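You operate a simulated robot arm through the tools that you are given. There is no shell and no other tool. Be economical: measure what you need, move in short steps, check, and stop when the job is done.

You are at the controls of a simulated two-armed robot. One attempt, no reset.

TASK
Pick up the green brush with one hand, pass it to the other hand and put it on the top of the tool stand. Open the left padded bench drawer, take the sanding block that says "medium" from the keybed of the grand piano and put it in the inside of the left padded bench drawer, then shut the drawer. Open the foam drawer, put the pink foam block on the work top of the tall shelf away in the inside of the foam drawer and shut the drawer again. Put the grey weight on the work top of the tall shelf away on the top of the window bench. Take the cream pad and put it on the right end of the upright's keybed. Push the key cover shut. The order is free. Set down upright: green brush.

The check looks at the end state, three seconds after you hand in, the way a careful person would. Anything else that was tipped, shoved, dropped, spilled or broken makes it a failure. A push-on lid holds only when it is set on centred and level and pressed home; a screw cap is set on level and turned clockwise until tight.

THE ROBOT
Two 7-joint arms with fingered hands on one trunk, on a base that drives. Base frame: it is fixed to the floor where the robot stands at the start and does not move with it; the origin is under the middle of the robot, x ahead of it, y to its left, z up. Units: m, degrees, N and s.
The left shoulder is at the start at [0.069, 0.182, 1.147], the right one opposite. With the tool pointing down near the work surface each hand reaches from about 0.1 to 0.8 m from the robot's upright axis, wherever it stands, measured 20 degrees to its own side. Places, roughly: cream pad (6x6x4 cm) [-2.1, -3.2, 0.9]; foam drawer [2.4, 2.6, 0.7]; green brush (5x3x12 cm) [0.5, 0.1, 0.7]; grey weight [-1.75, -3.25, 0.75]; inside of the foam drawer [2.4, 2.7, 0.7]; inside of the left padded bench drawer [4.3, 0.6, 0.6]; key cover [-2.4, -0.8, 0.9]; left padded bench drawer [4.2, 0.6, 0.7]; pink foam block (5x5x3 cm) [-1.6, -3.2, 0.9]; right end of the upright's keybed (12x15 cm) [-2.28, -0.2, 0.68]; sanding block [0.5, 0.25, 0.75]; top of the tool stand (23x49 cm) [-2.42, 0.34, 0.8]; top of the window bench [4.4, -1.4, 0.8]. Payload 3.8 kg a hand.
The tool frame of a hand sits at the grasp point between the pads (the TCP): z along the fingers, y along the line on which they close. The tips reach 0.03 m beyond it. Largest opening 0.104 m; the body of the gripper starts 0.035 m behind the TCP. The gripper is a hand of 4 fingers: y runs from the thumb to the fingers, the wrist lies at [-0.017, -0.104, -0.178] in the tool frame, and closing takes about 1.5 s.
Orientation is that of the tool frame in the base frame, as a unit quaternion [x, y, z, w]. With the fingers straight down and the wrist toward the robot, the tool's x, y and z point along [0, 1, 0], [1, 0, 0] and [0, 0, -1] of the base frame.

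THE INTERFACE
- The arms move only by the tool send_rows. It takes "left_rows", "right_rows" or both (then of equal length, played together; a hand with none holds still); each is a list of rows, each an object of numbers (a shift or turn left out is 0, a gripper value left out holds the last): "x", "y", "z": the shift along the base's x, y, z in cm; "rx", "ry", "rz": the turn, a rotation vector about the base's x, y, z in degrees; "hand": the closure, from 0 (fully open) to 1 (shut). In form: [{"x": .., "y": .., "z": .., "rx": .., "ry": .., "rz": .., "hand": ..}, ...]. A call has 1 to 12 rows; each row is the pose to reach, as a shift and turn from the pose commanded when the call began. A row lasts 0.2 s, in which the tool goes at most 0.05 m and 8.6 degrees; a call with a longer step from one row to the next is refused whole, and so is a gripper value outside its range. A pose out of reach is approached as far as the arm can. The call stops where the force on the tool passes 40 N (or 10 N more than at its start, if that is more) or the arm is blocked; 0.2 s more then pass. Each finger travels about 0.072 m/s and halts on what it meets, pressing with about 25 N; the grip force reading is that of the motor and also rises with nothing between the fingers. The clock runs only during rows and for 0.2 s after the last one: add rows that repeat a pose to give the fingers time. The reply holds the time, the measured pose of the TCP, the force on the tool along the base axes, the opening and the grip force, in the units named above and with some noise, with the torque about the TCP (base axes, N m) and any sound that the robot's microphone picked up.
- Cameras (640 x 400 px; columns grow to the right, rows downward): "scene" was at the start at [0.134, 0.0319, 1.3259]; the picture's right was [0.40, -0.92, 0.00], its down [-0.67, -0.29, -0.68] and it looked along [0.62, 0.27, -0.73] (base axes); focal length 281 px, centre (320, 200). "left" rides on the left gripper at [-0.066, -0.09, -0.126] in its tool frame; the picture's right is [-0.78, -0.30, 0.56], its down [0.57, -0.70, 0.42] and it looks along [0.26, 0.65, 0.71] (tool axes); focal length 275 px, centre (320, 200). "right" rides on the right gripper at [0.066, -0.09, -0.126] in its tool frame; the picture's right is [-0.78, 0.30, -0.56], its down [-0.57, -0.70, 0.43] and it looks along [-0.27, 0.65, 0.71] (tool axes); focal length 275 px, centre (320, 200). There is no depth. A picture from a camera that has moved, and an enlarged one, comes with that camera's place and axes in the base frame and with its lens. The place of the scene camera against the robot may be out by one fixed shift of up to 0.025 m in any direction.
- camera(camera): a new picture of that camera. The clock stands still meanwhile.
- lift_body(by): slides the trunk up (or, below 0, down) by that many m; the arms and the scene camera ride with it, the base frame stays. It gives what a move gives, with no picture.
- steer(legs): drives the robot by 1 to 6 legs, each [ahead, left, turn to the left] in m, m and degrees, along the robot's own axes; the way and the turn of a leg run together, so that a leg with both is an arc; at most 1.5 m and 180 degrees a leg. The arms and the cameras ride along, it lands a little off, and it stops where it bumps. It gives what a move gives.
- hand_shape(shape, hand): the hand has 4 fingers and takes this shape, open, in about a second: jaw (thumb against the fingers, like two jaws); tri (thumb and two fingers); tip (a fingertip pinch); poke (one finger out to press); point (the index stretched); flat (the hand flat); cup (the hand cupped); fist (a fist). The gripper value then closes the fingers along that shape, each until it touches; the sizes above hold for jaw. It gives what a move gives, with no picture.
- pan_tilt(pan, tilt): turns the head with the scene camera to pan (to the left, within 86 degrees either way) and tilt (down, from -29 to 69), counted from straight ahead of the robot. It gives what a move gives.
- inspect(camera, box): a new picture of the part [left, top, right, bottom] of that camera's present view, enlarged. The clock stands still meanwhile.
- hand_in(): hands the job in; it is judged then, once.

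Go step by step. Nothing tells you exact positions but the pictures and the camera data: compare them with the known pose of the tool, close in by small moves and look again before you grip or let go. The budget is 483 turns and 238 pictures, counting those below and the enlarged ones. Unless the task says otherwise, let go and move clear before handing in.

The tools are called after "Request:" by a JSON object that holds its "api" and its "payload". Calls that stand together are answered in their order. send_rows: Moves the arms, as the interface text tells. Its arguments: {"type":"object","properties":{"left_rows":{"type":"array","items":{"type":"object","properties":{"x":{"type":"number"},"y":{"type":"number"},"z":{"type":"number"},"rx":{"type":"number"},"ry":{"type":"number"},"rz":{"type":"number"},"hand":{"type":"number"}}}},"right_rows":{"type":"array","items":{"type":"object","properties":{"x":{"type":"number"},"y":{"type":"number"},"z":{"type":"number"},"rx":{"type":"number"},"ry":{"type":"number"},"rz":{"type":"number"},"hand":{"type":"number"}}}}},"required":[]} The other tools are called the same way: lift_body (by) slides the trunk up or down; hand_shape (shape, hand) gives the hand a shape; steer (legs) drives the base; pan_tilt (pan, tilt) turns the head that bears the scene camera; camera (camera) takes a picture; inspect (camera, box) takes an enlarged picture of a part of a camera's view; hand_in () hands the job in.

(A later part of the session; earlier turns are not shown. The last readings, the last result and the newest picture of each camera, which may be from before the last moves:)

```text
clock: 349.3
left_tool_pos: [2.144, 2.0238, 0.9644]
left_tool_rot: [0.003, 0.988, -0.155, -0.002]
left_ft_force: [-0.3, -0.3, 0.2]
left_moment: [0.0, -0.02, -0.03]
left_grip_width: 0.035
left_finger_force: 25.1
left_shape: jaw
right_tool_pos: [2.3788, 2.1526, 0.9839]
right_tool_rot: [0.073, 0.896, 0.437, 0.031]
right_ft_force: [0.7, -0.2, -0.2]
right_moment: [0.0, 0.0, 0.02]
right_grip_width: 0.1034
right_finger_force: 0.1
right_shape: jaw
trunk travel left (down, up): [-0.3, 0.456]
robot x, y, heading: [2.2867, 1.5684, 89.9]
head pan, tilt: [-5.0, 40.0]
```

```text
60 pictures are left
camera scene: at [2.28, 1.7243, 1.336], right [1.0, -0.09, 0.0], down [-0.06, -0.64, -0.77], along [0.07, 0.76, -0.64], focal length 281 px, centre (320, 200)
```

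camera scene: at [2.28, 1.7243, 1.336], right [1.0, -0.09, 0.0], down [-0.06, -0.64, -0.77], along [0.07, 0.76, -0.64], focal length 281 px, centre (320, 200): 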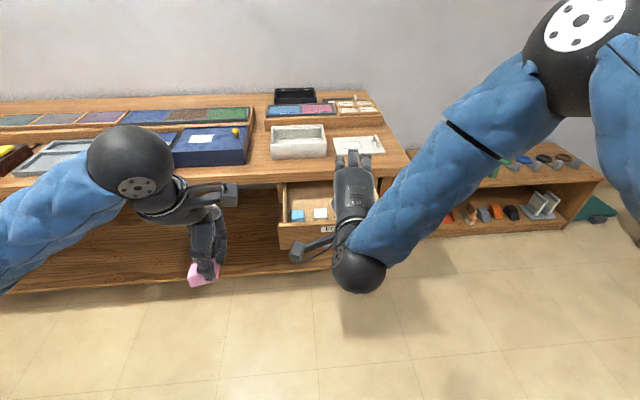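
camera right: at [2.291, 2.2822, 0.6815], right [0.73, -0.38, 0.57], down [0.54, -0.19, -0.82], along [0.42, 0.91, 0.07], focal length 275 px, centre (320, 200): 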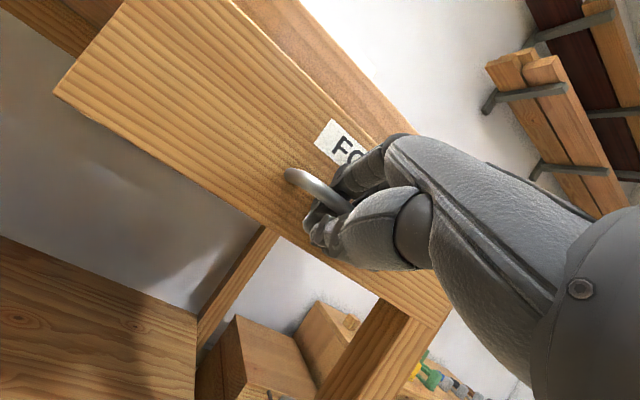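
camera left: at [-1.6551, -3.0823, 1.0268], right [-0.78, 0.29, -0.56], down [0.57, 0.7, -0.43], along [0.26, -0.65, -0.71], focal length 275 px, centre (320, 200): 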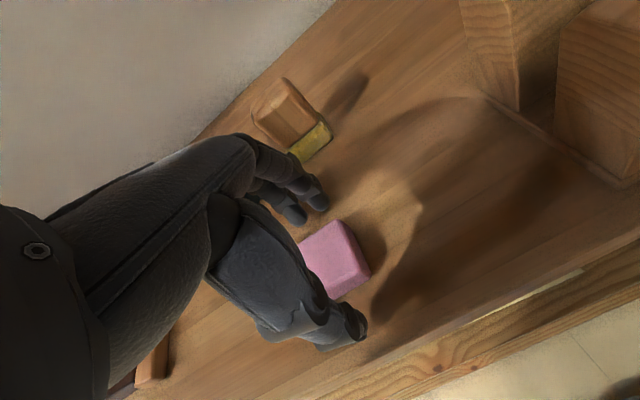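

I clear the right hand to the side, straighten the left hand and drive 18 cm closer.

Request:
{"api": "send_rows", "payload": {"right_rows": [{"x": 3, "z": 3}, {"x": 6, "z": 6}, {"x": 10, "z": 8}, {"x": 14, "z": 9}, {"x": 18, "z": 9}, {"x": 20, "z": 9}], "left_rows": [{"rx": 6, "z": 2}, {"rx": 12, "z": 4}, {"rx": 17.8, "z": 6}, {"rx": 17.8, "z": 7}, {"rx": 17.8, "z": 7}, {"rx": 17.8, "z": 7}]}}

Request:
{"api": "steer", "payload": {"legs": [[0.18, -0.02, 0]]}}

Request:
{"api": "camera", "payload": {"camera": "scene"}}

```text
clock: 350.7
left_tool_pos: [2.1471, 2.023, 1.0361]
left_tool_rot: [0.001, 1.0, 0.0, -0.002]
left_ft_force: [0.8, -0.3, 0.0]
left_moment: [-0.02, 0.04, -0.02]
left_grip_width: 0.0354
left_finger_force: 25.5
left_shape: jaw
right_tool_pos: [2.5248, 2.1508, 1.132]
right_tool_rot: [0.086, 0.902, 0.422, 0.036]
right_ft_force: [1.1, -0.6, 0.6]
right_moment: [0.02, 0.02, 0.01]
right_grip_width: 0.1042
right_finger_force: 0.1
right_shape: jaw
right hand out of reach, approached as far as the arm can: row 3, 4, 5, 6
trunk travel left (down, up): [-0.3, 0.456]
robot x, y, heading: [2.2879, 1.5644, 90.0]
head pan, tilt: [-5.0, 40.0]
```

```text
clock: 352.2
left_tool_pos: [2.1661, 2.2031, 1.0334]
left_tool_rot: [0.004, 1.0, -0.001, -0.001]
left_ft_force: [-0.5, 0.0, -0.2]
left_moment: [-0.01, -0.01, 0.01]
left_grip_width: 0.035
left_finger_force: 25.3
left_shape: jaw
right_tool_pos: [2.5441, 2.333, 1.1314]
right_tool_rot: [0.086, 0.902, 0.421, 0.038]
right_ft_force: [0.0, -1.3, 0.1]
right_moment: [0.02, -0.02, -0.03]
right_grip_width: 0.1039
right_finger_force: 0.0
right_shape: jaw
trunk travel left (down, up): [-0.3, 0.456]
robot x, y, heading: [2.3027, 1.7442, 89.7]
head pan, tilt: [-5.0, 40.0]
```

```text
59 pictures are left
camera scene: at [2.3011, 1.9044, 1.3359], right [1.0, -0.09, 0.0], down [-0.06, -0.64, -0.77], along [0.07, 0.76, -0.64], focal length 281 px, centre (320, 200)
```

scene: 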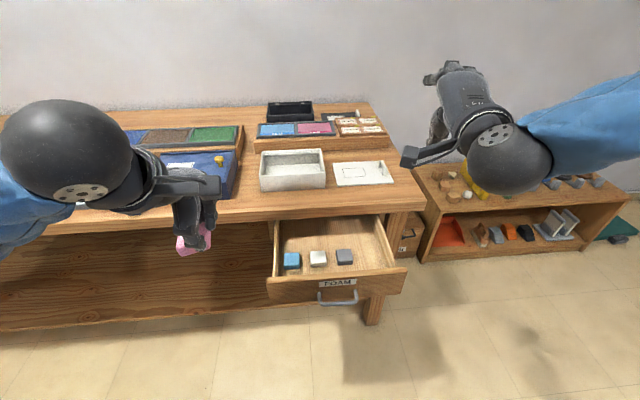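

The drawer interior has free space on its right side (x ≈ 2.45–2.53). I shift the base 18 cm right and bring the foam above (2.485, 2.365).

Request:
{"api": "steer", "payload": {"legs": [[0, -0.18, 0.3]]}}

Request:
{"api": "send_rows", "payload": {"left_rows": [{"x": 4}, {"x": 8}, {"x": 12, "y": 2}, {"x": 14, "y": 6}, {"x": 14, "y": 10}, {"x": 14, "y": 14}, {"x": 14, "y": 16}, {"x": 14, "y": 16, "z": -4}, {"x": 14, "y": 16, "z": -8}, {"x": 14, "y": 16, "z": -8}]}}

Request:
{"api": "camera", "payload": {"camera": "scene"}}

Request:
{"api": "camera", "payload": {"camera": "left"}}

```text
clock: 353.7
left_tool_pos: [2.3435, 2.2007, 1.035]
left_tool_rot: [0.0, 1.0, 0.0, -0.002]
left_ft_force: [1.1, -0.2, -0.7]
left_moment: [0.02, 0.0, 0.01]
left_grip_width: 0.0352
left_finger_force: 24.5
left_shape: jaw
right_tool_pos: [2.7204, 2.3338, 1.1315]
right_tool_rot: [0.083, 0.902, 0.423, 0.036]
right_ft_force: [0.2, 0.1, 0.0]
right_moment: [0.0, 0.03, 0.03]
right_grip_width: 0.104
right_finger_force: 0.0
right_shape: jaw
trunk travel left (down, up): [-0.3, 0.456]
robot x, y, heading: [2.4835, 1.7466, 90.1]
head pan, tilt: [-5.0, 40.0]
```

```text
clock: 355.9
left_tool_pos: [2.482, 2.3613, 0.9526]
left_tool_rot: [0.001, 1.0, 0.0, -0.002]
left_ft_force: [0.6, 0.2, -0.7]
left_moment: [0.01, 0.02, -0.02]
left_grip_width: 0.0352
left_finger_force: 24.8
left_shape: jaw
right_tool_pos: [2.7184, 2.3329, 1.1318]
right_tool_rot: [0.083, 0.902, 0.423, 0.037]
right_ft_force: [0.7, 0.1, 0.0]
right_moment: [0.02, -0.02, 0.0]
right_grip_width: 0.104
right_finger_force: 0.1
right_shape: jaw
trunk travel left (down, up): [-0.3, 0.456]
robot x, y, heading: [2.4829, 1.7433, 90.2]
head pan, tilt: [-5.0, 40.0]
```

```text
58 pictures are left
camera scene: at [2.4778, 1.9027, 1.3362], right [1.0, -0.09, 0.0], down [-0.05, -0.64, -0.77], along [0.07, 0.76, -0.64], focal length 281 px, centre (320, 200)
```

scene: 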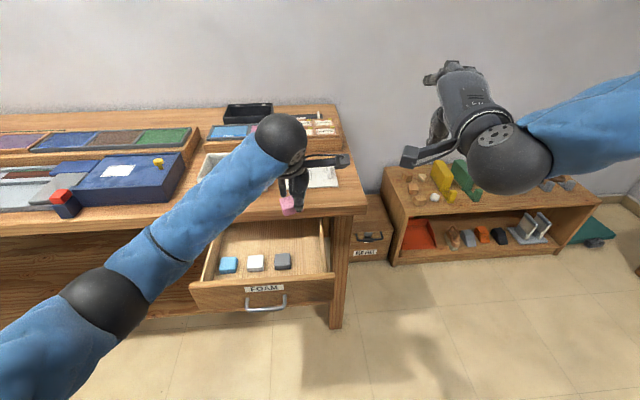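

```text
57 pictures are left
camera left: at [2.5479, 2.2715, 1.0792], right [0.77, -0.3, -0.56], down [-0.57, -0.7, -0.42], along [-0.27, 0.65, -0.71], focal length 275 px, centre (320, 200)
```

left: 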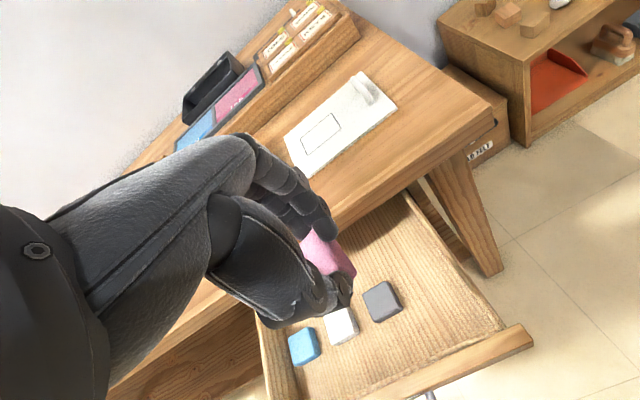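

I fine-tune to (2.493, 2.385) and descend into the drawer.

Request:
{"api": "send_rows", "payload": {"left_rows": [{"x": 1.1, "y": 2.3}, {"x": 1.1, "y": 2.3, "z": -4}, {"x": 1.1, "y": 2.3, "z": -8}, {"x": 1.1, "y": 2.3, "z": -12}, {"x": 1.1, "y": 2.3, "z": -16}, {"x": 1.1, "y": 2.3, "z": -19}, {"x": 1.1, "y": 2.3, "z": -19}]}}

Request:
{"api": "camera", "payload": {"camera": "left"}}

Request:
{"api": "inspect", "payload": {"camera": "scene", "box": [180, 130, 380, 330]}}

```text
clock: 357.5
left_tool_pos: [2.4949, 2.384, 0.7633]
left_tool_rot: [0.0, 1.0, 0.0, -0.002]
left_ft_force: [-0.5, 0.6, -0.3]
left_moment: [0.02, 0.01, 0.06]
left_grip_width: 0.0351
left_finger_force: 24.9
left_shape: jaw
right_tool_pos: [2.7194, 2.3334, 1.1319]
right_tool_rot: [0.084, 0.902, 0.423, 0.037]
right_ft_force: [0.2, 0.2, 0.5]
right_moment: [0.01, 0.01, 0.02]
right_grip_width: 0.1038
right_finger_force: 0.0
right_shape: jaw
trunk travel left (down, up): [-0.3, 0.456]
robot x, y, heading: [2.4805, 1.7441, 90.2]
head pan, tilt: [-5.0, 40.0]
```

```text
56 pictures are left
camera left: at [2.559, 2.2947, 0.8898], right [0.77, -0.3, -0.56], down [-0.57, -0.7, -0.42], along [-0.27, 0.65, -0.71], focal length 275 px, centre (320, 200)
```

left: 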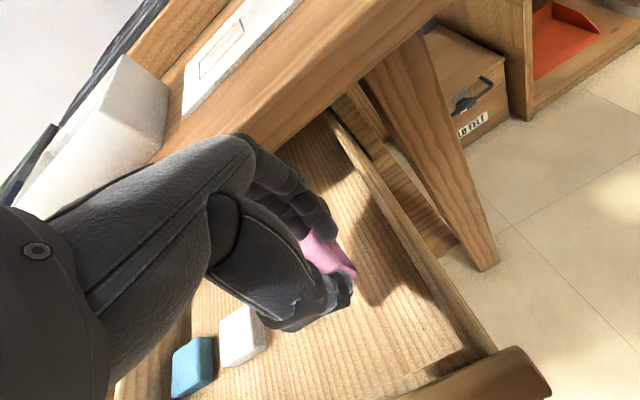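

```text
2.00 times, centred on (280, 230) of scene
camera zoom: at [2.4778, 1.9028, 1.3362], right [1.0, -0.08, 0.0], down [-0.05, -0.64, -0.77], along [0.07, 0.76, -0.64], focal length 562 px, centre (400, 140)
```

zoom: 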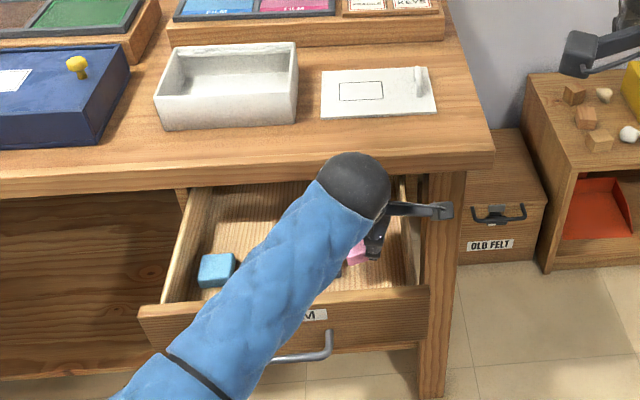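

Request:
{"api": "send_rows", "payload": {"left_rows": [{"z": -1.5}, {"z": -3}, {"z": -4}, {"z": -4.5}, {"z": -5}, {"z": -5}]}}

Request:
{"api": "camera", "payload": {"camera": "left"}}

```text
clock: 358.9
left_tool_pos: [2.4931, 2.385, 0.7184]
left_tool_rot: [0.001, 1.0, 0.004, -0.001]
left_ft_force: [3.2, 0.5, 12.7]
left_moment: [0.3, 0.44, -0.1]
left_grip_width: 0.0351
left_finger_force: 24.8
left_shape: jaw
right_tool_pos: [2.7192, 2.3319, 1.1319]
right_tool_rot: [0.082, 0.902, 0.423, 0.036]
right_ft_force: [-0.3, 0.3, 0.2]
right_moment: [0.02, -0.01, 0.02]
right_grip_width: 0.1041
right_finger_force: 0.1
right_shape: jaw
trunk travel left (down, up): [-0.3, 0.456]
robot x, y, heading: [2.4828, 1.7465, 90.2]
head pan, tilt: [-5.0, 40.0]
```

```text
54 pictures are left
camera left: at [2.5591, 2.294, 0.8435], right [0.77, -0.29, -0.56], down [-0.57, -0.7, -0.43], along [-0.26, 0.65, -0.71], focal length 275 px, centre (320, 200)
```

left: 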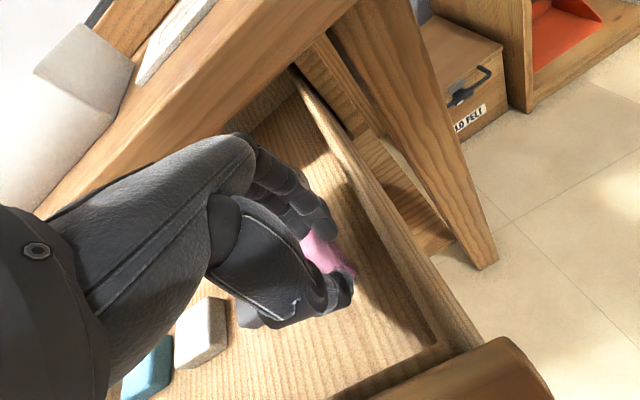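

The foam touched the dark block's edge. I raise 1 cm, shift 1.8 cm right and go down again.

Request:
{"api": "send_rows", "payload": {"left_rows": [{"z": 1.5}, {"z": 1.5, "x": 0.9}, {"z": 1.5, "x": 1.8}, {"z": 0.5, "x": 1.8}, {"z": -0.5, "x": 1.8}, {"z": -1.2, "x": 1.8}, {"z": -1.2, "x": 1.8}]}}

```text
clock: 360.5
left_tool_pos: [2.5124, 2.3931, 0.7167]
left_tool_rot: [0.002, 1.0, 0.016, 0.001]
left_ft_force: [-3.3, 0.7, 16.4]
left_moment: [0.33, 0.69, 0.1]
left_grip_width: 0.0351
left_finger_force: 24.9
left_shape: jaw
right_tool_pos: [2.717, 2.3339, 1.1322]
right_tool_rot: [0.081, 0.902, 0.423, 0.035]
right_ft_force: [0.2, -0.4, -0.3]
right_moment: [-0.02, 0.0, -0.01]
right_grip_width: 0.104
right_finger_force: 0.1
right_shape: jaw
trunk travel left (down, up): [-0.3, 0.456]
robot x, y, heading: [2.4841, 1.7462, 90.3]
head pan, tilt: [-5.0, 40.0]
stopped in row 7 (left hand): the force on the tool passed its limit at 41 N (the readings are from after the stop); the commanded pose is now the measured one
```

Request:
{"api": "inspect", "payload": {"camera": "left", "box": [160, 180, 460, 400]}}

Request:
{"api": "inspect", "payload": {"camera": "scene", "box": [200, 180, 360, 320]}}

```text
1.82 times, centred on (310, 290) of left
camera zoom: at [2.5769, 2.2987, 0.839], right [0.78, -0.28, -0.56], down [-0.58, -0.68, -0.45], along [-0.26, 0.67, -0.69], focal length 500 px, centre (338, 36)
```

zoom: 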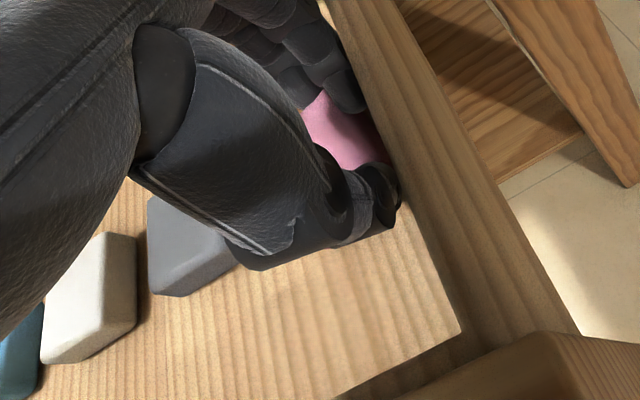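

```text
2.86 times, centred on (280, 250) of scene
camera zoom: at [2.4774, 1.9029, 1.3359], right [1.0, -0.08, 0.0], down [-0.05, -0.64, -0.77], along [0.06, 0.76, -0.64], focal length 804 px, centre (434, 57)
```

zoom: 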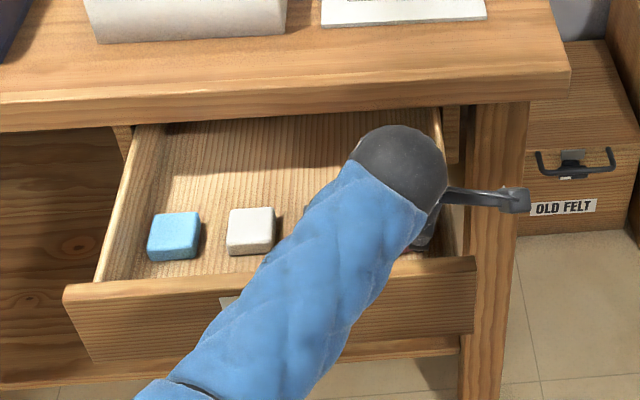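

The foam is next to the right wall, just above the drawer floor. I ease up slightly and release it there.

Request:
{"api": "send_rows", "payload": {"left_rows": [{"z": 0.4}, {"z": 0.4, "hand": 0.8}, {"z": 0.4, "hand": 0.6}, {"z": 0.4, "hand": 0.45}, {"z": 0.4, "hand": 0.35}, {"z": 0.4, "hand": 0.3}, {"z": 0.4, "hand": 0.3}, {"z": 3}, {"z": 7}, {"z": 11}, {"z": 15}]}}

Request:
{"api": "camera", "payload": {"camera": "left"}}

```text
clock: 362.9
left_tool_pos: [2.5119, 2.3864, 0.8615]
left_tool_rot: [0.002, 1.0, 0.009, 0.0]
left_ft_force: [0.3, 0.1, 0.2]
left_moment: [0.02, -0.01, 0.0]
left_grip_width: 0.0723
left_finger_force: 0.0
left_shape: jaw
right_tool_pos: [2.7178, 2.3332, 1.1317]
right_tool_rot: [0.082, 0.902, 0.423, 0.036]
right_ft_force: [0.8, 0.0, 0.1]
right_moment: [0.03, -0.01, 0.01]
right_grip_width: 0.1036
right_finger_force: 0.1
right_shape: jaw
trunk travel left (down, up): [-0.3, 0.456]
robot x, y, heading: [2.4825, 1.7429, 90.0]
head pan, tilt: [-5.0, 40.0]
```

```text
51 pictures are left
camera left: at [2.5764, 2.2945, 0.986], right [0.78, -0.29, -0.56], down [-0.57, -0.69, -0.44], along [-0.26, 0.66, -0.7], focal length 275 px, centre (320, 200)
```

left: 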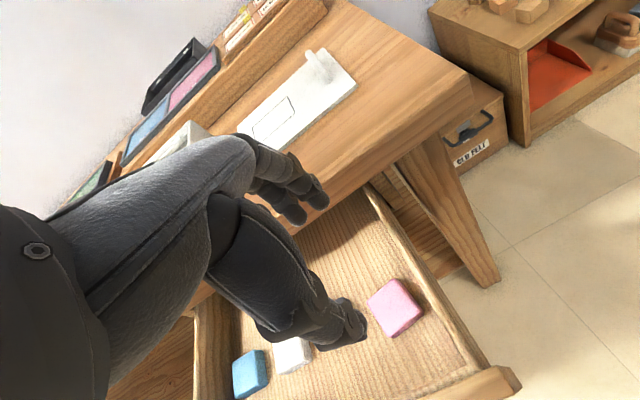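

The pink foam lies flat in the drawer. I retract the left hand, close it, lower it in front of the handle and push the drawer shut.

Request:
{"api": "send_rows", "payload": {"left_rows": [{"z": 4}, {"z": 8}, {"z": 8, "y": -4}, {"z": 8, "y": -8, "hand": 0.6}, {"z": 8, "y": -12, "hand": 1}, {"z": 8, "y": -16, "x": -3}, {"z": 8, "y": -20, "x": -6}, {"z": 8, "y": -22, "x": -9}, {"z": 6, "y": -24, "x": -12}, {"z": 2, "y": -24, "x": -12}, {"z": -2, "y": -24, "x": -12}]}}

Request:
{"api": "send_rows", "payload": {"left_rows": [{"z": -4}, {"z": -8}, {"z": -12}, {"z": -16}, {"z": -19}, {"z": -19}]}}

Request:
{"api": "camera", "payload": {"camera": "scene"}}

```text
clock: 364.3
left_tool_pos: [2.4825, 2.2863, 1.023]
left_tool_rot: [-0.012, 0.994, 0.106, -0.008]
left_ft_force: [-0.2, 0.6, 0.0]
left_moment: [0.02, -0.02, 0.04]
left_grip_width: 0.0
left_finger_force: 10.1
left_shape: jaw
right_tool_pos: [2.7175, 2.3338, 1.1329]
right_tool_rot: [0.083, 0.902, 0.423, 0.037]
right_ft_force: [0.4, -0.7, -0.5]
right_moment: [0.05, -0.02, -0.02]
right_grip_width: 0.104
right_finger_force: 0.0
right_shape: jaw
trunk travel left (down, up): [-0.3, 0.456]
robot x, y, heading: [2.4843, 1.7445, 89.7]
head pan, tilt: [-5.0, 40.0]
stopped in row 6 (left hand): the arm was blocked; the commanded pose is now the measured one
```

```text
clock: 365.1
left_tool_pos: [2.4663, 2.324, 1.0042]
left_tool_rot: [-0.023, 0.98, 0.196, -0.017]
left_ft_force: [-0.9, 0.3, 0.2]
left_moment: [-0.01, -0.01, 0.0]
left_grip_width: 0.0
left_finger_force: 24.7
left_shape: jaw
right_tool_pos: [2.7185, 2.3333, 1.1324]
right_tool_rot: [0.082, 0.902, 0.423, 0.036]
right_ft_force: [-0.5, -0.5, -0.3]
right_moment: [0.03, 0.0, -0.02]
right_grip_width: 0.104
right_finger_force: 0.2
right_shape: jaw
trunk travel left (down, up): [-0.3, 0.456]
robot x, y, heading: [2.4834, 1.7478, 89.9]
head pan, tilt: [-5.0, 40.0]
stopped in row 3 (left hand): the arm was blocked; the commanded pose is now the measured one
```

```text
50 pictures are left
camera scene: at [2.4773, 1.903, 1.3362], right [1.0, -0.08, 0.0], down [-0.05, -0.64, -0.77], along [0.07, 0.76, -0.64], focal length 281 px, centre (320, 200)
```

scene: 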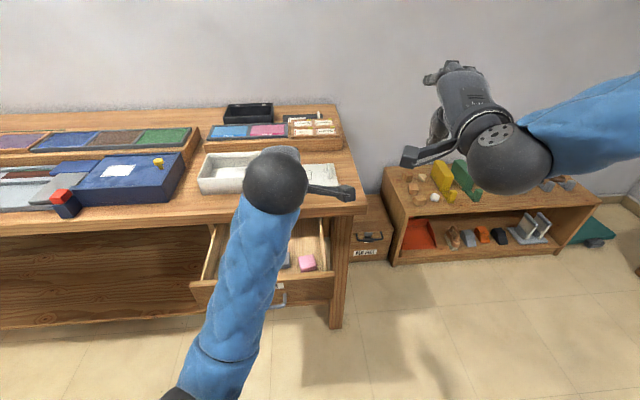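

The left elbow is blocked by my own body; I swing the hand outward to the left first.

Request:
{"api": "send_rows", "payload": {"left_rows": [{"z": 2, "x": -3}, {"z": 4, "x": -7}, {"z": 5, "x": -11}, {"z": 6, "x": -15}, {"z": 6, "x": -19}, {"z": 6, "x": -23, "rx": -5}, {"z": 6, "x": -26, "rx": -12, "y": -2}, {"z": 6, "x": -28, "rx": -20, "y": -5}, {"z": 6, "x": -30, "rx": -22, "y": -9}, {"z": 6, "x": -30, "rx": -22, "y": -12}]}}

```text
clock: 367.3
left_tool_pos: [2.1275, 2.2589, 1.0456]
left_tool_rot: [-0.019, 1.0, 0.004, -0.02]
left_ft_force: [-0.1, -0.8, 0.7]
left_moment: [-0.01, -0.01, 0.0]
left_grip_width: 0.0
left_finger_force: 24.8
left_shape: jaw
left hand out of reach, approached as far as the arm can: row 8, 9, 10
right_tool_pos: [2.7187, 2.3351, 1.1339]
right_tool_rot: [0.083, 0.902, 0.423, 0.036]
right_ft_force: [-0.2, -0.5, 0.7]
right_moment: [0.0, 0.0, -0.03]
right_grip_width: 0.1038
right_finger_force: 0.0
right_shape: jaw
trunk travel left (down, up): [-0.3, 0.456]
robot x, y, heading: [2.4828, 1.7435, 90.2]
head pan, tilt: [-5.0, 40.0]
```

Request:
{"api": "steer", "payload": {"legs": [[-0.13, -0.1, 0]]}}

Request:
{"api": "send_rows", "payload": {"left_rows": [{"x": 4, "z": -2}, {"x": 8, "z": -4}, {"x": 12, "z": -6}, {"x": 14, "z": -10}, {"x": 14, "z": -14}, {"x": 14, "z": -18}, {"x": 14, "z": -22}, {"x": 14, "z": -26}, {"x": 14, "z": -30}, {"x": 14, "z": -34}, {"x": 14, "z": -38}, {"x": 14, "z": -39}]}}

Request:
{"api": "camera", "payload": {"camera": "scene"}}

```text
clock: 368.7
left_tool_pos: [2.2292, 2.1282, 1.0474]
left_tool_rot: [-0.018, 1.0, 0.005, -0.02]
left_ft_force: [1.0, -0.5, 0.4]
left_moment: [0.01, 0.05, 0.0]
left_grip_width: 0.0
left_finger_force: 25.1
left_shape: jaw
right_tool_pos: [2.8197, 2.2013, 1.1328]
right_tool_rot: [0.082, 0.902, 0.424, 0.035]
right_ft_force: [0.2, -0.7, -0.4]
right_moment: [0.01, 0.0, -0.03]
right_grip_width: 0.1037
right_finger_force: 0.1
right_shape: jaw
trunk travel left (down, up): [-0.3, 0.456]
robot x, y, heading: [2.5815, 1.6156, 90.0]
head pan, tilt: [-5.0, 40.0]
```

```text
clock: 369.9
left_tool_pos: [2.352, 2.1638, 0.9997]
left_tool_rot: [-0.034, 0.994, 0.097, -0.028]
left_ft_force: [-0.3, 0.2, -0.5]
left_moment: [0.02, -0.01, -0.02]
left_grip_width: 0.0001
left_finger_force: 25.4
left_shape: jaw
left hand out of reach, approached as far as the arm can: row 1, 2
right_tool_pos: [2.8183, 2.2027, 1.1334]
right_tool_rot: [0.084, 0.901, 0.423, 0.038]
right_ft_force: [-0.3, -0.6, -0.4]
right_moment: [0.01, 0.01, -0.02]
right_grip_width: 0.1036
right_finger_force: 0.0
right_shape: jaw
trunk travel left (down, up): [-0.3, 0.456]
robot x, y, heading: [2.5837, 1.6184, 90.2]
head pan, tilt: [-5.0, 40.0]
stopped in row 6 (left hand): the arm was blocked; the commanded pose is now the measured one
```

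```text
49 pictures are left
camera scene: at [2.5779, 1.7718, 1.3362], right [1.0, -0.09, 0.0], down [-0.05, -0.64, -0.77], along [0.07, 0.76, -0.64], focal length 281 px, centre (320, 200)
```

scene: 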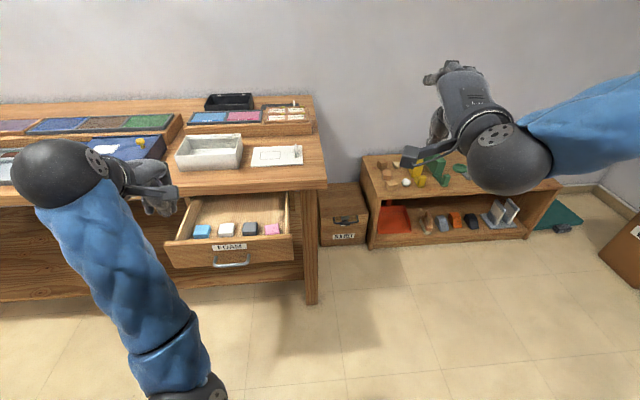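

The left elbow is in an awkward configuration. I use the right hand for the push instead: straighten it fingers-down and close it.

Request:
{"api": "send_rows", "payload": {"right_rows": [{"rx": -8.4, "hand": 0.3}, {"rx": -16.8, "hand": 0.6}, {"rx": -25.2, "hand": 1}, {"rx": -33.6, "z": -1}, {"rx": -42, "z": -2}, {"rx": -50, "z": -3}, {"rx": -50, "rz": 7, "z": -3}, {"rx": -50, "rz": 7, "z": -3}]}}

Request:
{"api": "steer", "payload": {"legs": [[0, 0.3, 0]]}}

```text
clock: 371.7
left_tool_pos: [2.3522, 2.1639, 0.9994]
left_tool_rot: [-0.034, 0.994, 0.095, -0.027]
left_ft_force: [0.2, 0.1, -0.1]
left_moment: [0.02, -0.01, -0.03]
left_grip_width: 0.0
left_finger_force: 25.1
left_shape: jaw
right_tool_pos: [2.8199, 2.2024, 1.1022]
right_tool_rot: [0.006, 0.999, 0.003, 0.043]
right_ft_force: [0.0, -0.2, -0.6]
right_moment: [0.02, -0.02, -0.01]
right_grip_width: 0.0001
right_finger_force: 24.8
right_shape: jaw
trunk travel left (down, up): [-0.3, 0.456]
robot x, y, heading: [2.5825, 1.6146, 90.2]
head pan, tilt: [-5.0, 40.0]
```

```text
clock: 373.8
left_tool_pos: [2.0474, 2.162, 0.9995]
left_tool_rot: [-0.036, 0.994, 0.095, -0.027]
left_ft_force: [0.1, 0.3, 0.3]
left_moment: [0.02, 0.01, 0.0]
left_grip_width: 0.0
left_finger_force: 24.5
left_shape: jaw
right_tool_pos: [2.5148, 2.2018, 1.1028]
right_tool_rot: [0.003, 0.999, 0.004, 0.044]
right_ft_force: [-0.5, 0.1, 0.0]
right_moment: [0.0, -0.04, 0.02]
right_grip_width: 0.0
right_finger_force: 25.2
right_shape: jaw
trunk travel left (down, up): [-0.3, 0.456]
robot x, y, heading: [2.2833, 1.6118, 90.2]
head pan, tilt: [-5.0, 40.0]
```

Request:
{"api": "steer", "payload": {"legs": [[-0.09, 0.06, 0]]}}

Request:
{"api": "send_rows", "payload": {"right_rows": [{"x": -2, "z": -4}, {"x": -4, "z": -8}, {"x": -6, "z": -12}, {"x": -6.5, "z": -16}, {"x": -6.5, "z": -20}, {"x": -6.5, "z": -24}, {"x": -6.5, "z": -28}, {"x": -6.5, "z": -32}, {"x": -6.5, "z": -36}, {"x": -6.5, "z": -40}, {"x": -6.5, "z": -44}, {"x": -6.5, "z": -45}]}}

Request:
{"api": "camera", "payload": {"camera": "scene"}}

```text
clock: 374.9
left_tool_pos: [1.9869, 2.0705, 0.9995]
left_tool_rot: [-0.037, 0.994, 0.097, -0.028]
left_ft_force: [-0.1, -0.8, 0.9]
left_moment: [-0.01, -0.03, -0.02]
left_grip_width: 0.0001
left_finger_force: 24.4
left_shape: jaw
right_tool_pos: [2.4568, 2.111, 1.1037]
right_tool_rot: [0.004, 0.999, 0.005, 0.043]
right_ft_force: [0.0, 0.6, 0.7]
right_moment: [0.04, -0.03, -0.02]
right_grip_width: 0.0
right_finger_force: 25.1
right_shape: jaw
trunk travel left (down, up): [-0.3, 0.456]
robot x, y, heading: [2.2261, 1.5236, 90.2]
head pan, tilt: [-5.0, 40.0]
```

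```text
clock: 377.5
left_tool_pos: [1.9886, 2.0716, 0.9996]
left_tool_rot: [-0.038, 0.994, 0.096, -0.029]
left_ft_force: [-0.6, -0.7, -0.4]
left_moment: [0.02, 0.01, 0.0]
left_grip_width: 0.0
left_finger_force: 25.2
left_shape: jaw
right_tool_pos: [2.3907, 2.1125, 0.6529]
right_tool_rot: [0.003, 0.999, 0.003, 0.043]
right_ft_force: [0.3, 0.0, 0.1]
right_moment: [-0.01, 0.01, -0.02]
right_grip_width: 0.0
right_finger_force: 24.8
right_shape: jaw
trunk travel left (down, up): [-0.3, 0.456]
robot x, y, heading: [2.2249, 1.5235, 90.3]
head pan, tilt: [-5.0, 40.0]
```

```text
48 pictures are left
camera scene: at [2.218, 1.6801, 1.3362], right [1.0, -0.08, 0.0], down [-0.05, -0.64, -0.77], along [0.06, 0.76, -0.64], focal length 281 px, centre (320, 200)
```

scene: 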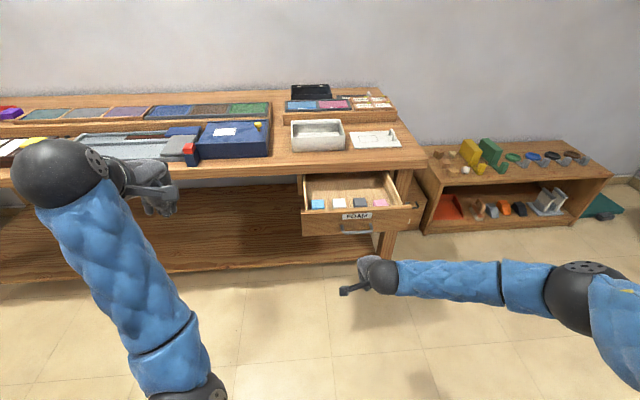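

I push forward against the handle until it closes.

Request:
{"api": "send_rows", "payload": {"right_rows": [{"y": 3}, {"y": 6}, {"y": 8.5}, {"y": 11}, {"y": 13.5}, {"y": 16}, {"y": 18.5}, {"y": 21}, {"y": 23}, {"y": 25}, {"y": 26.5}, {"y": 28}]}}

Request:
{"api": "camera", "payload": {"camera": "scene"}}

```text
clock: 380.1
left_tool_pos: [1.9891, 2.0702, 1.0007]
left_tool_rot: [-0.038, 0.994, 0.096, -0.029]
left_ft_force: [1.3, 0.0, -0.5]
left_moment: [0.01, 0.05, 0.0]
left_grip_width: 0.0
left_finger_force: 25.6
left_shape: jaw
right_tool_pos: [2.4072, 2.2529, 0.6914]
right_tool_rot: [0.004, 0.999, 0.003, 0.042]
right_ft_force: [0.6, -0.3, -0.4]
right_moment: [0.04, -0.04, -0.02]
right_grip_width: 0.0
right_finger_force: 25.1
right_shape: jaw
right hand out of reach, approached as far as the arm can: row 5, 6, 7, 8, 9, 10, 11, 12
trunk travel left (down, up): [-0.3, 0.456]
robot x, y, heading: [2.2252, 1.5196, 90.2]
head pan, tilt: [-5.0, 40.0]
```

```text
47 pictures are left
camera scene: at [2.2183, 1.6802, 1.3362], right [1.0, -0.08, 0.0], down [-0.05, -0.64, -0.77], along [0.06, 0.76, -0.64], focal length 281 px, centre (320, 200)
```

scene: 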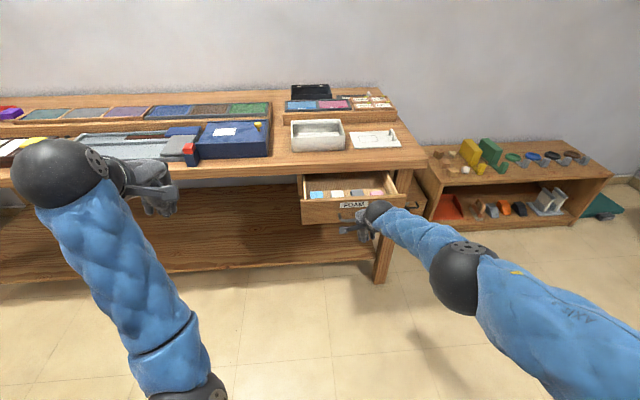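

The arm is at full reach; I finish the push by driving forward.

Request:
{"api": "steer", "payload": {"legs": [[0.12, 0, 0]]}}

Request:
{"api": "camera", "payload": {"camera": "scene"}}

```text
clock: 381.4
left_tool_pos: [1.9885, 2.1924, 0.9989]
left_tool_rot: [-0.037, 0.994, 0.095, -0.028]
left_ft_force: [0.1, 0.1, -0.3]
left_moment: [0.01, -0.01, 0.01]
left_grip_width: 0.0
left_finger_force: 25.2
left_shape: jaw
right_tool_pos: [2.4074, 2.3722, 0.6904]
right_tool_rot: [0.004, 0.999, 0.003, 0.043]
right_ft_force: [0.2, -0.3, 0.5]
right_moment: [-0.01, 0.03, 0.02]
right_grip_width: 0.0
right_finger_force: 25.3
right_shape: jaw
trunk travel left (down, up): [-0.3, 0.456]
robot x, y, heading: [2.2213, 1.6434, 90.4]
head pan, tilt: [-5.0, 40.0]
```

```text
46 pictures are left
camera scene: at [2.2172, 1.8018, 1.3359], right [1.0, -0.08, 0.0], down [-0.05, -0.64, -0.77], along [0.06, 0.76, -0.64], focal length 281 px, centre (320, 200)
```

scene: 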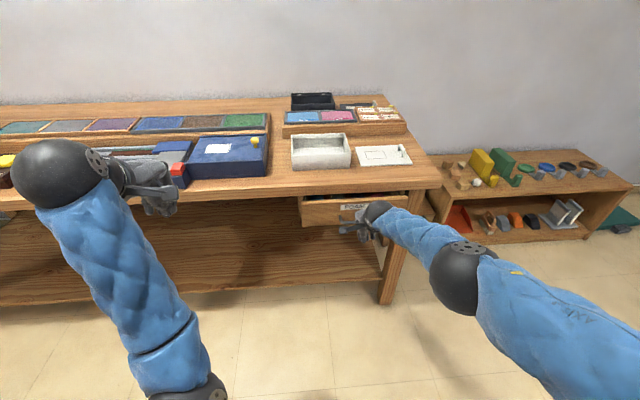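

Request:
{"api": "send_rows", "payload": {"right_rows": [{"y": -2}, {"y": -3, "z": -2}, {"y": -3, "z": -4}, {"y": -3, "z": -4.5}, {"y": 0, "z": -4.5}, {"y": 1.5, "z": -4.5}, {"y": 3, "z": -4.5}, {"y": 4.5, "z": -4.5}, {"y": 6, "z": -4.5}]}}

Request:
{"api": "inspect", "payload": {"camera": "scene", "box": [270, 150, 450, 270]}}

```text
clock: 383.4
left_tool_pos: [1.9869, 2.1913, 0.9994]
left_tool_rot: [-0.037, 0.994, 0.095, -0.029]
left_ft_force: [-0.2, -0.2, 0.0]
left_moment: [0.0, 0.02, 0.02]
left_grip_width: 0.0
left_finger_force: 25.2
left_shape: jaw
right_tool_pos: [2.41, 2.3564, 0.6631]
right_tool_rot: [0.004, 0.999, 0.004, 0.043]
right_ft_force: [-0.1, 0.0, 0.5]
right_moment: [-0.02, 0.01, 0.0]
right_grip_width: 0.0
right_finger_force: 24.6
right_shape: jaw
right hand out of reach, approached as far as the arm can: row 1, 2, 3, 5, 6, 7, 8, 9
trunk travel left (down, up): [-0.3, 0.456]
robot x, y, heading: [2.2247, 1.6445, 90.3]
head pan, tilt: [-5.0, 40.0]
```

```text
3.33 times, centred on (360, 210) of scene
camera zoom: at [2.2171, 1.8001, 1.3361], right [1.0, -0.08, 0.0], down [-0.05, -0.64, -0.77], along [0.06, 0.76, -0.64], focal length 937 px, centre (187, 167)
```

zoom: 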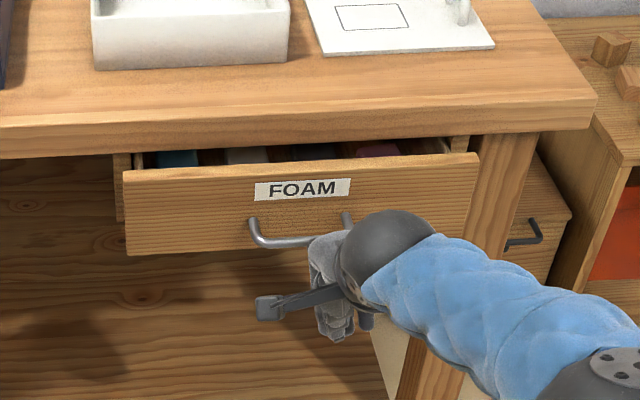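

Request:
{"api": "steer", "payload": {"legs": [[0.08, 0, 0]]}}

Request:
{"api": "inspect", "payload": {"camera": "scene", "box": [270, 150, 450, 270]}}

```text
clock: 384.4
left_tool_pos: [1.9879, 2.2484, 1.0004]
left_tool_rot: [-0.036, 0.994, 0.097, -0.029]
left_ft_force: [0.0, -0.6, 0.8]
left_moment: [-0.04, -0.01, 0.0]
left_grip_width: 0.0001
left_finger_force: 25.0
left_shape: jaw
right_tool_pos: [2.4093, 2.4127, 0.6611]
right_tool_rot: [0.005, 0.999, -0.002, 0.044]
right_ft_force: [-0.3, -0.6, -0.3]
right_moment: [0.02, -0.02, 0.01]
right_grip_width: 0.0
right_finger_force: 24.6
right_shape: jaw
trunk travel left (down, up): [-0.3, 0.456]
robot x, y, heading: [2.2228, 1.7033, 90.2]
head pan, tilt: [-5.0, 40.0]
stopped in leg 1: the force on the tool passed its limit at 92 N (the readings are from after the stop); the commanded pose is now the measured one
```

```text
3.33 times, centred on (360, 210) of scene
camera zoom: at [2.2171, 1.8579, 1.3361], right [1.0, -0.08, 0.0], down [-0.05, -0.64, -0.77], along [0.06, 0.76, -0.64], focal length 937 px, centre (187, 167)
```

zoom: 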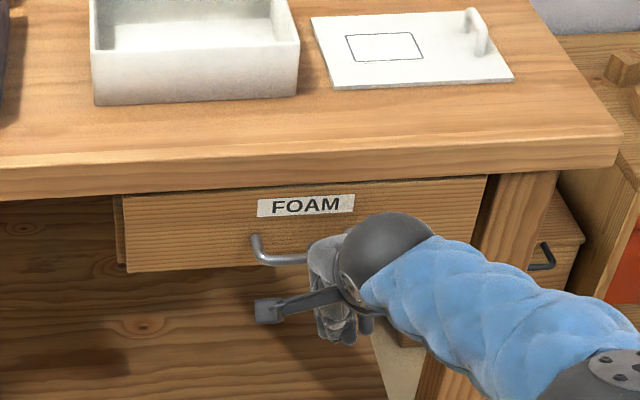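

The FOAM drawer is fully shut. I back away, raise the right hand and try to bring the left arm back to its normal posture.

Request:
{"api": "steer", "payload": {"legs": [[-0.4, 0, 0]]}}

Request:
{"api": "send_rows", "payload": {"right_rows": [{"z": 4}, {"z": 8}, {"z": 12}, {"z": 16}, {"z": 20}, {"z": 24}, {"z": 28}, {"z": 32}, {"z": 36}, {"z": 40, "hand": 0.5}, {"z": 42, "hand": 0.2}], "left_rows": [{"x": -4}, {"x": -8}, {"x": -12}, {"x": -16, "z": 2}, {"x": -20, "z": 4}, {"x": -24, "z": 6}, {"x": -28, "z": 8}, {"x": -32, "z": 9}, {"x": -34, "z": 10}, {"x": -34, "z": 10}, {"x": -34, "z": 10, "hand": 0.2}]}}

Request:
{"api": "send_rows", "payload": {"left_rows": [{"y": -3}, {"y": -7}, {"y": -11}, {"y": -15}, {"y": -18}, {"y": -18, "x": 4}, {"y": -18, "x": 8}, {"y": -18, "x": 12}, {"y": -18, "x": 16}, {"y": -16, "x": 20}, {"y": -14, "x": 24}, {"y": -12, "x": 28}]}}

Request:
{"api": "camera", "payload": {"camera": "scene"}}

```text
clock: 386.9
left_tool_pos: [2.0613, 1.9375, 0.9995]
left_tool_rot: [0.019, 0.995, 0.097, -0.024]
left_ft_force: [-0.1, 0.3, 0.8]
left_moment: [-0.02, -0.03, 0.02]
left_grip_width: 0.0
left_finger_force: 24.8
left_shape: jaw
right_tool_pos: [2.4997, 2.0523, 0.6606]
right_tool_rot: [0.06, 0.997, -0.005, 0.044]
right_ft_force: [0.4, 0.3, 0.4]
right_moment: [-0.01, -0.01, -0.01]
right_grip_width: 0.0
right_finger_force: 24.9
right_shape: jaw
trunk travel left (down, up): [-0.3, 0.456]
robot x, y, heading: [2.2336, 1.3655, 84.1]
head pan, tilt: [-5.0, 40.0]
stopped in leg 1: the robot was blocked; the commanded pose is now the measured one
```

```text
clock: 389.3
left_tool_pos: [1.722, 1.9382, 1.0981]
left_tool_rot: [0.018, 0.995, 0.098, -0.024]
left_ft_force: [-0.1, 0.1, 0.0]
left_moment: [0.04, -0.02, 0.03]
left_grip_width: 0.0833
left_finger_force: 0.1
left_shape: jaw
right_tool_pos: [2.4984, 2.0531, 1.0811]
right_tool_rot: [0.06, 0.997, -0.004, 0.043]
right_ft_force: [-0.3, 0.6, 0.1]
right_moment: [0.03, -0.01, -0.01]
right_grip_width: 0.0499
right_finger_force: 0.1
right_shape: jaw
right hand out of reach, approached as far as the arm can: row 1, 2
trunk travel left (down, up): [-0.3, 0.456]
robot x, y, heading: [2.2368, 1.3656, 84.0]
head pan, tilt: [-5.0, 40.0]
```

```text
clock: 391.9
left_tool_pos: [2.0025, 1.8218, 1.1034]
left_tool_rot: [0.019, 0.995, 0.096, -0.023]
left_ft_force: [0.5, 0.2, 0.4]
left_moment: [0.0, 0.05, 0.06]
left_grip_width: 0.0835
left_finger_force: 0.0
left_shape: jaw
left hand out of reach, approached as far as the arm can: row 9, 10, 11, 12
right_tool_pos: [2.5031, 2.0543, 1.0797]
right_tool_rot: [0.06, 0.997, -0.004, 0.041]
right_ft_force: [0.6, 0.4, -0.2]
right_moment: [0.02, 0.03, 0.01]
right_grip_width: 0.0827
right_finger_force: 0.1
right_shape: jaw
trunk travel left (down, up): [-0.3, 0.456]
robot x, y, heading: [2.2359, 1.3644, 84.0]
head pan, tilt: [-5.0, 40.0]
```

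```text
43 pictures are left
camera scene: at [2.2502, 1.523, 1.3361], right [0.98, -0.19, 0.0], down [-0.12, -0.63, -0.77], along [0.14, 0.75, -0.64], focal length 281 px, centre (320, 200)
```

scene: 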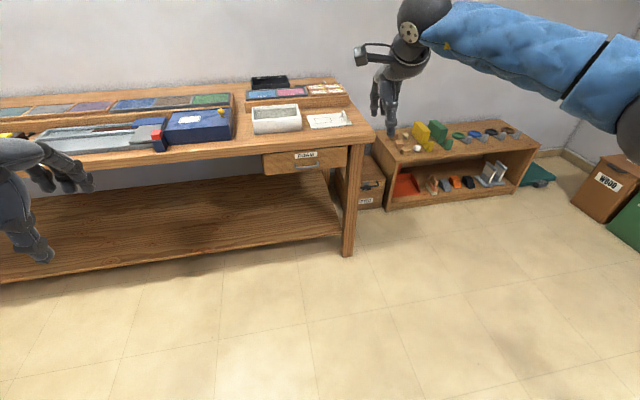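

Drawer shut; I had backed into the piano's tail, so I now leave by the corridor between the piano's left side and the table, heading for the keybed to fetch "MEDIUM".

Request:
{"api": "steer", "payload": {"legs": [[0.4, 0, 6], [0, 0, 90]]}}

Request:
{"api": "pan_tilt", "payload": {"pan": 0, "tilt": 30}}

Request:
{"api": "camera", "payload": {"camera": "scene"}}

```text
clock: 398.2
left_tool_pos: [1.8321, 1.4753, 1.1042]
left_tool_rot: [0.733, -0.673, -0.045, 0.088]
left_ft_force: [0.1, 0.3, 0.4]
left_moment: [0.0, 0.01, 0.02]
left_grip_width: 0.0831
left_finger_force: 0.1
left_shape: jaw
right_tool_pos: [1.5406, 1.9436, 1.0816]
right_tool_rot: [0.707, -0.706, -0.03, -0.032]
right_ft_force: [0.5, -0.4, -0.2]
right_moment: [-0.01, -0.02, 0.02]
right_grip_width: 0.0828
right_finger_force: 0.0
right_shape: jaw
trunk travel left (down, up): [-0.3, 0.456]
robot x, y, heading: [2.2541, 1.7675, -179.1]
head pan, tilt: [-5.0, 40.0]
```

```text
clock: 399.0
left_tool_pos: [1.8306, 1.4761, 1.1035]
left_tool_rot: [0.733, -0.673, -0.045, 0.089]
left_ft_force: [-0.3, -0.8, 0.4]
left_moment: [0.0, 0.03, -0.03]
left_grip_width: 0.0834
left_finger_force: 0.1
left_shape: jaw
right_tool_pos: [1.54, 1.9433, 1.0821]
right_tool_rot: [0.707, -0.706, -0.03, -0.032]
right_ft_force: [0.2, 0.5, -0.7]
right_moment: [0.01, -0.02, -0.01]
right_grip_width: 0.0833
right_finger_force: 0.0
right_shape: jaw
trunk travel left (down, up): [-0.3, 0.456]
robot x, y, heading: [2.2521, 1.7654, -179.1]
head pan, tilt: [0.0, 30.0]
```

```text
42 pictures are left
camera scene: at [2.0794, 1.7613, 1.3515], right [-0.02, 1.0, 0.0], down [0.5, 0.01, -0.87], along [-0.87, -0.01, -0.5], focal length 281 px, centre (320, 200)
```

scene: 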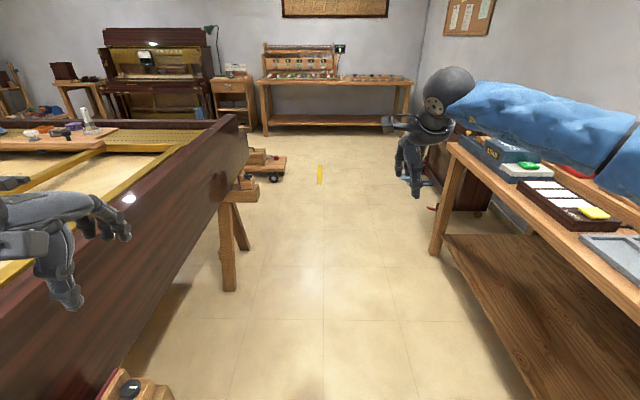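

Request:
{"api": "steer", "payload": {"legs": [[1.2, 0, -0.9], [1.28, 0, 0], [0, 0, 90]]}}

Request:
{"api": "pan_tilt", "payload": {"pan": 0, "tilt": 40}}

Request:
{"api": "camera", "payload": {"camera": "scene"}}

```text
clock: 414.9
left_tool_pos: [0.0342, 1.3216, 1.1029]
left_tool_rot: [0.995, 0.025, 0.028, 0.095]
left_ft_force: [0.4, -0.5, -0.6]
left_moment: [0.0, 0.0, 0.01]
left_grip_width: 0.0832
left_finger_force: 0.0
left_shape: jaw
right_tool_pos: [-0.4438, 1.046, 1.0813]
right_tool_rot: [0.999, -0.017, -0.044, -0.003]
right_ft_force: [-0.2, 0.3, -0.1]
right_moment: [0.0, -0.01, 0.0]
right_grip_width: 0.0833
right_finger_force: 0.0
right_shape: jaw
trunk travel left (down, up): [-0.3, 0.456]
robot x, y, heading: [-0.2384, 1.7526, -91.1]
head pan, tilt: [0.0, 30.0]
```

```text
clock: 415.7
left_tool_pos: [0.0352, 1.3205, 1.1028]
left_tool_rot: [0.995, 0.025, 0.028, 0.096]
left_ft_force: [0.0, 0.0, 0.1]
left_moment: [0.03, 0.03, -0.02]
left_grip_width: 0.0834
left_finger_force: 0.1
left_shape: jaw
right_tool_pos: [-0.4441, 1.0449, 1.0817]
right_tool_rot: [0.999, -0.017, -0.044, -0.003]
right_ft_force: [0.6, -0.8, 0.2]
right_moment: [0.01, 0.02, 0.0]
right_grip_width: 0.083
right_finger_force: 0.0
right_shape: jaw
trunk travel left (down, up): [-0.3, 0.456]
robot x, y, heading: [-0.238, 1.7483, -90.9]
head pan, tilt: [0.0, 40.0]
```

```text
41 pictures are left
camera scene: at [-0.2533, 1.5945, 1.3362], right [-1.0, 0.02, 0.0], down [0.01, 0.64, -0.77], along [-0.01, -0.77, -0.64], focal length 281 px, centre (320, 200)
```

scene: 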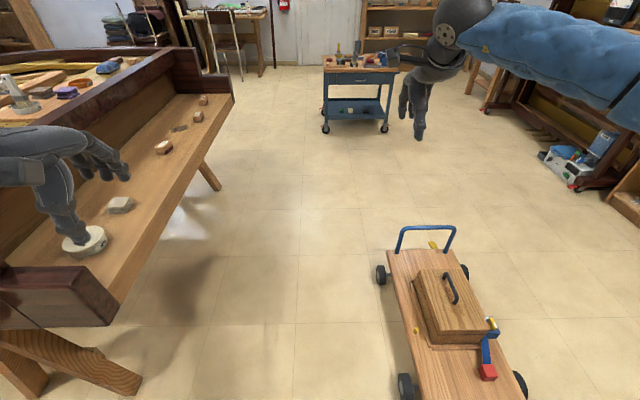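

I tuck the right hand, then slip between the dolly and the keybed and turn to face the keybed.

Request:
{"api": "send_rows", "payload": {"right_rows": [{"y": 4}, {"y": 8}, {"y": 12}, {"y": 16}, {"y": 20}, {"y": 23}]}}

Request:
{"api": "steer", "payload": {"legs": [[0.2, 0.13, 0.9], [1.1, 0, 0], [0, 0, 90]]}}

Request:
{"api": "pan_tilt", "payload": {"pan": 0, "tilt": 50}}

Request:
{"api": "camera", "payload": {"camera": "scene"}}

```text
clock: 417.1
left_tool_pos: [0.034, 1.3207, 1.1038]
left_tool_rot: [0.995, 0.025, 0.029, 0.096]
left_ft_force: [0.0, 0.1, 0.3]
left_moment: [0.01, -0.02, -0.02]
left_grip_width: 0.0832
left_finger_force: 0.0
left_shape: jaw
right_tool_pos: [-0.4428, 1.2766, 1.0823]
right_tool_rot: [0.999, -0.018, -0.044, -0.001]
right_ft_force: [0.8, 1.0, -0.3]
right_moment: [0.01, 0.0, -0.03]
right_grip_width: 0.083
right_finger_force: 0.0
right_shape: jaw
trunk travel left (down, up): [-0.3, 0.456]
robot x, y, heading: [-0.2409, 1.7539, -91.0]
head pan, tilt: [0.0, 40.0]
```

```text
clock: 427.8
left_tool_pos: [0.309, 0.7453, 1.1037]
left_tool_rot: [0.682, 0.725, 0.087, 0.047]
left_ft_force: [0.2, -0.3, -0.1]
left_moment: [-0.01, 0.01, 0.0]
left_grip_width: 0.0835
left_finger_force: 0.0
left_shape: jaw
right_tool_pos: [0.358, 0.268, 1.0819]
right_tool_rot: [0.714, 0.699, -0.033, 0.029]
right_ft_force: [0.1, 0.9, -0.3]
right_moment: [-0.02, 0.02, -0.03]
right_grip_width: 0.0829
right_finger_force: 0.1
right_shape: jaw
trunk travel left (down, up): [-0.3, 0.456]
robot x, y, heading: [-0.1222, 0.4624, -0.3]
head pan, tilt: [0.0, 40.0]
```

```text
clock: 428.6
left_tool_pos: [0.3084, 0.7448, 1.1033]
left_tool_rot: [0.682, 0.725, 0.088, 0.047]
left_ft_force: [0.3, -0.7, -0.8]
left_moment: [-0.01, 0.0, 0.01]
left_grip_width: 0.0832
left_finger_force: 0.2
left_shape: jaw
right_tool_pos: [0.3583, 0.2673, 1.0815]
right_tool_rot: [0.715, 0.698, -0.032, 0.029]
right_ft_force: [-0.4, -0.4, -0.3]
right_moment: [-0.01, -0.02, -0.02]
right_grip_width: 0.083
right_finger_force: 0.1
right_shape: jaw
trunk travel left (down, up): [-0.3, 0.456]
robot x, y, heading: [-0.1199, 0.464, -0.4]
head pan, tilt: [0.0, 50.0]
```

```text
40 pictures are left
camera scene: at [0.0175, 0.4656, 1.322], right [-0.01, -1.0, 0.0], down [-0.77, 0.01, -0.64], along [0.64, -0.01, -0.77], focal length 281 px, centre (320, 200)
```

scene: 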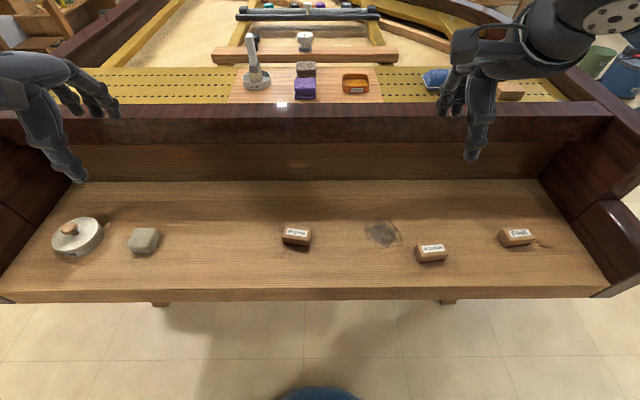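

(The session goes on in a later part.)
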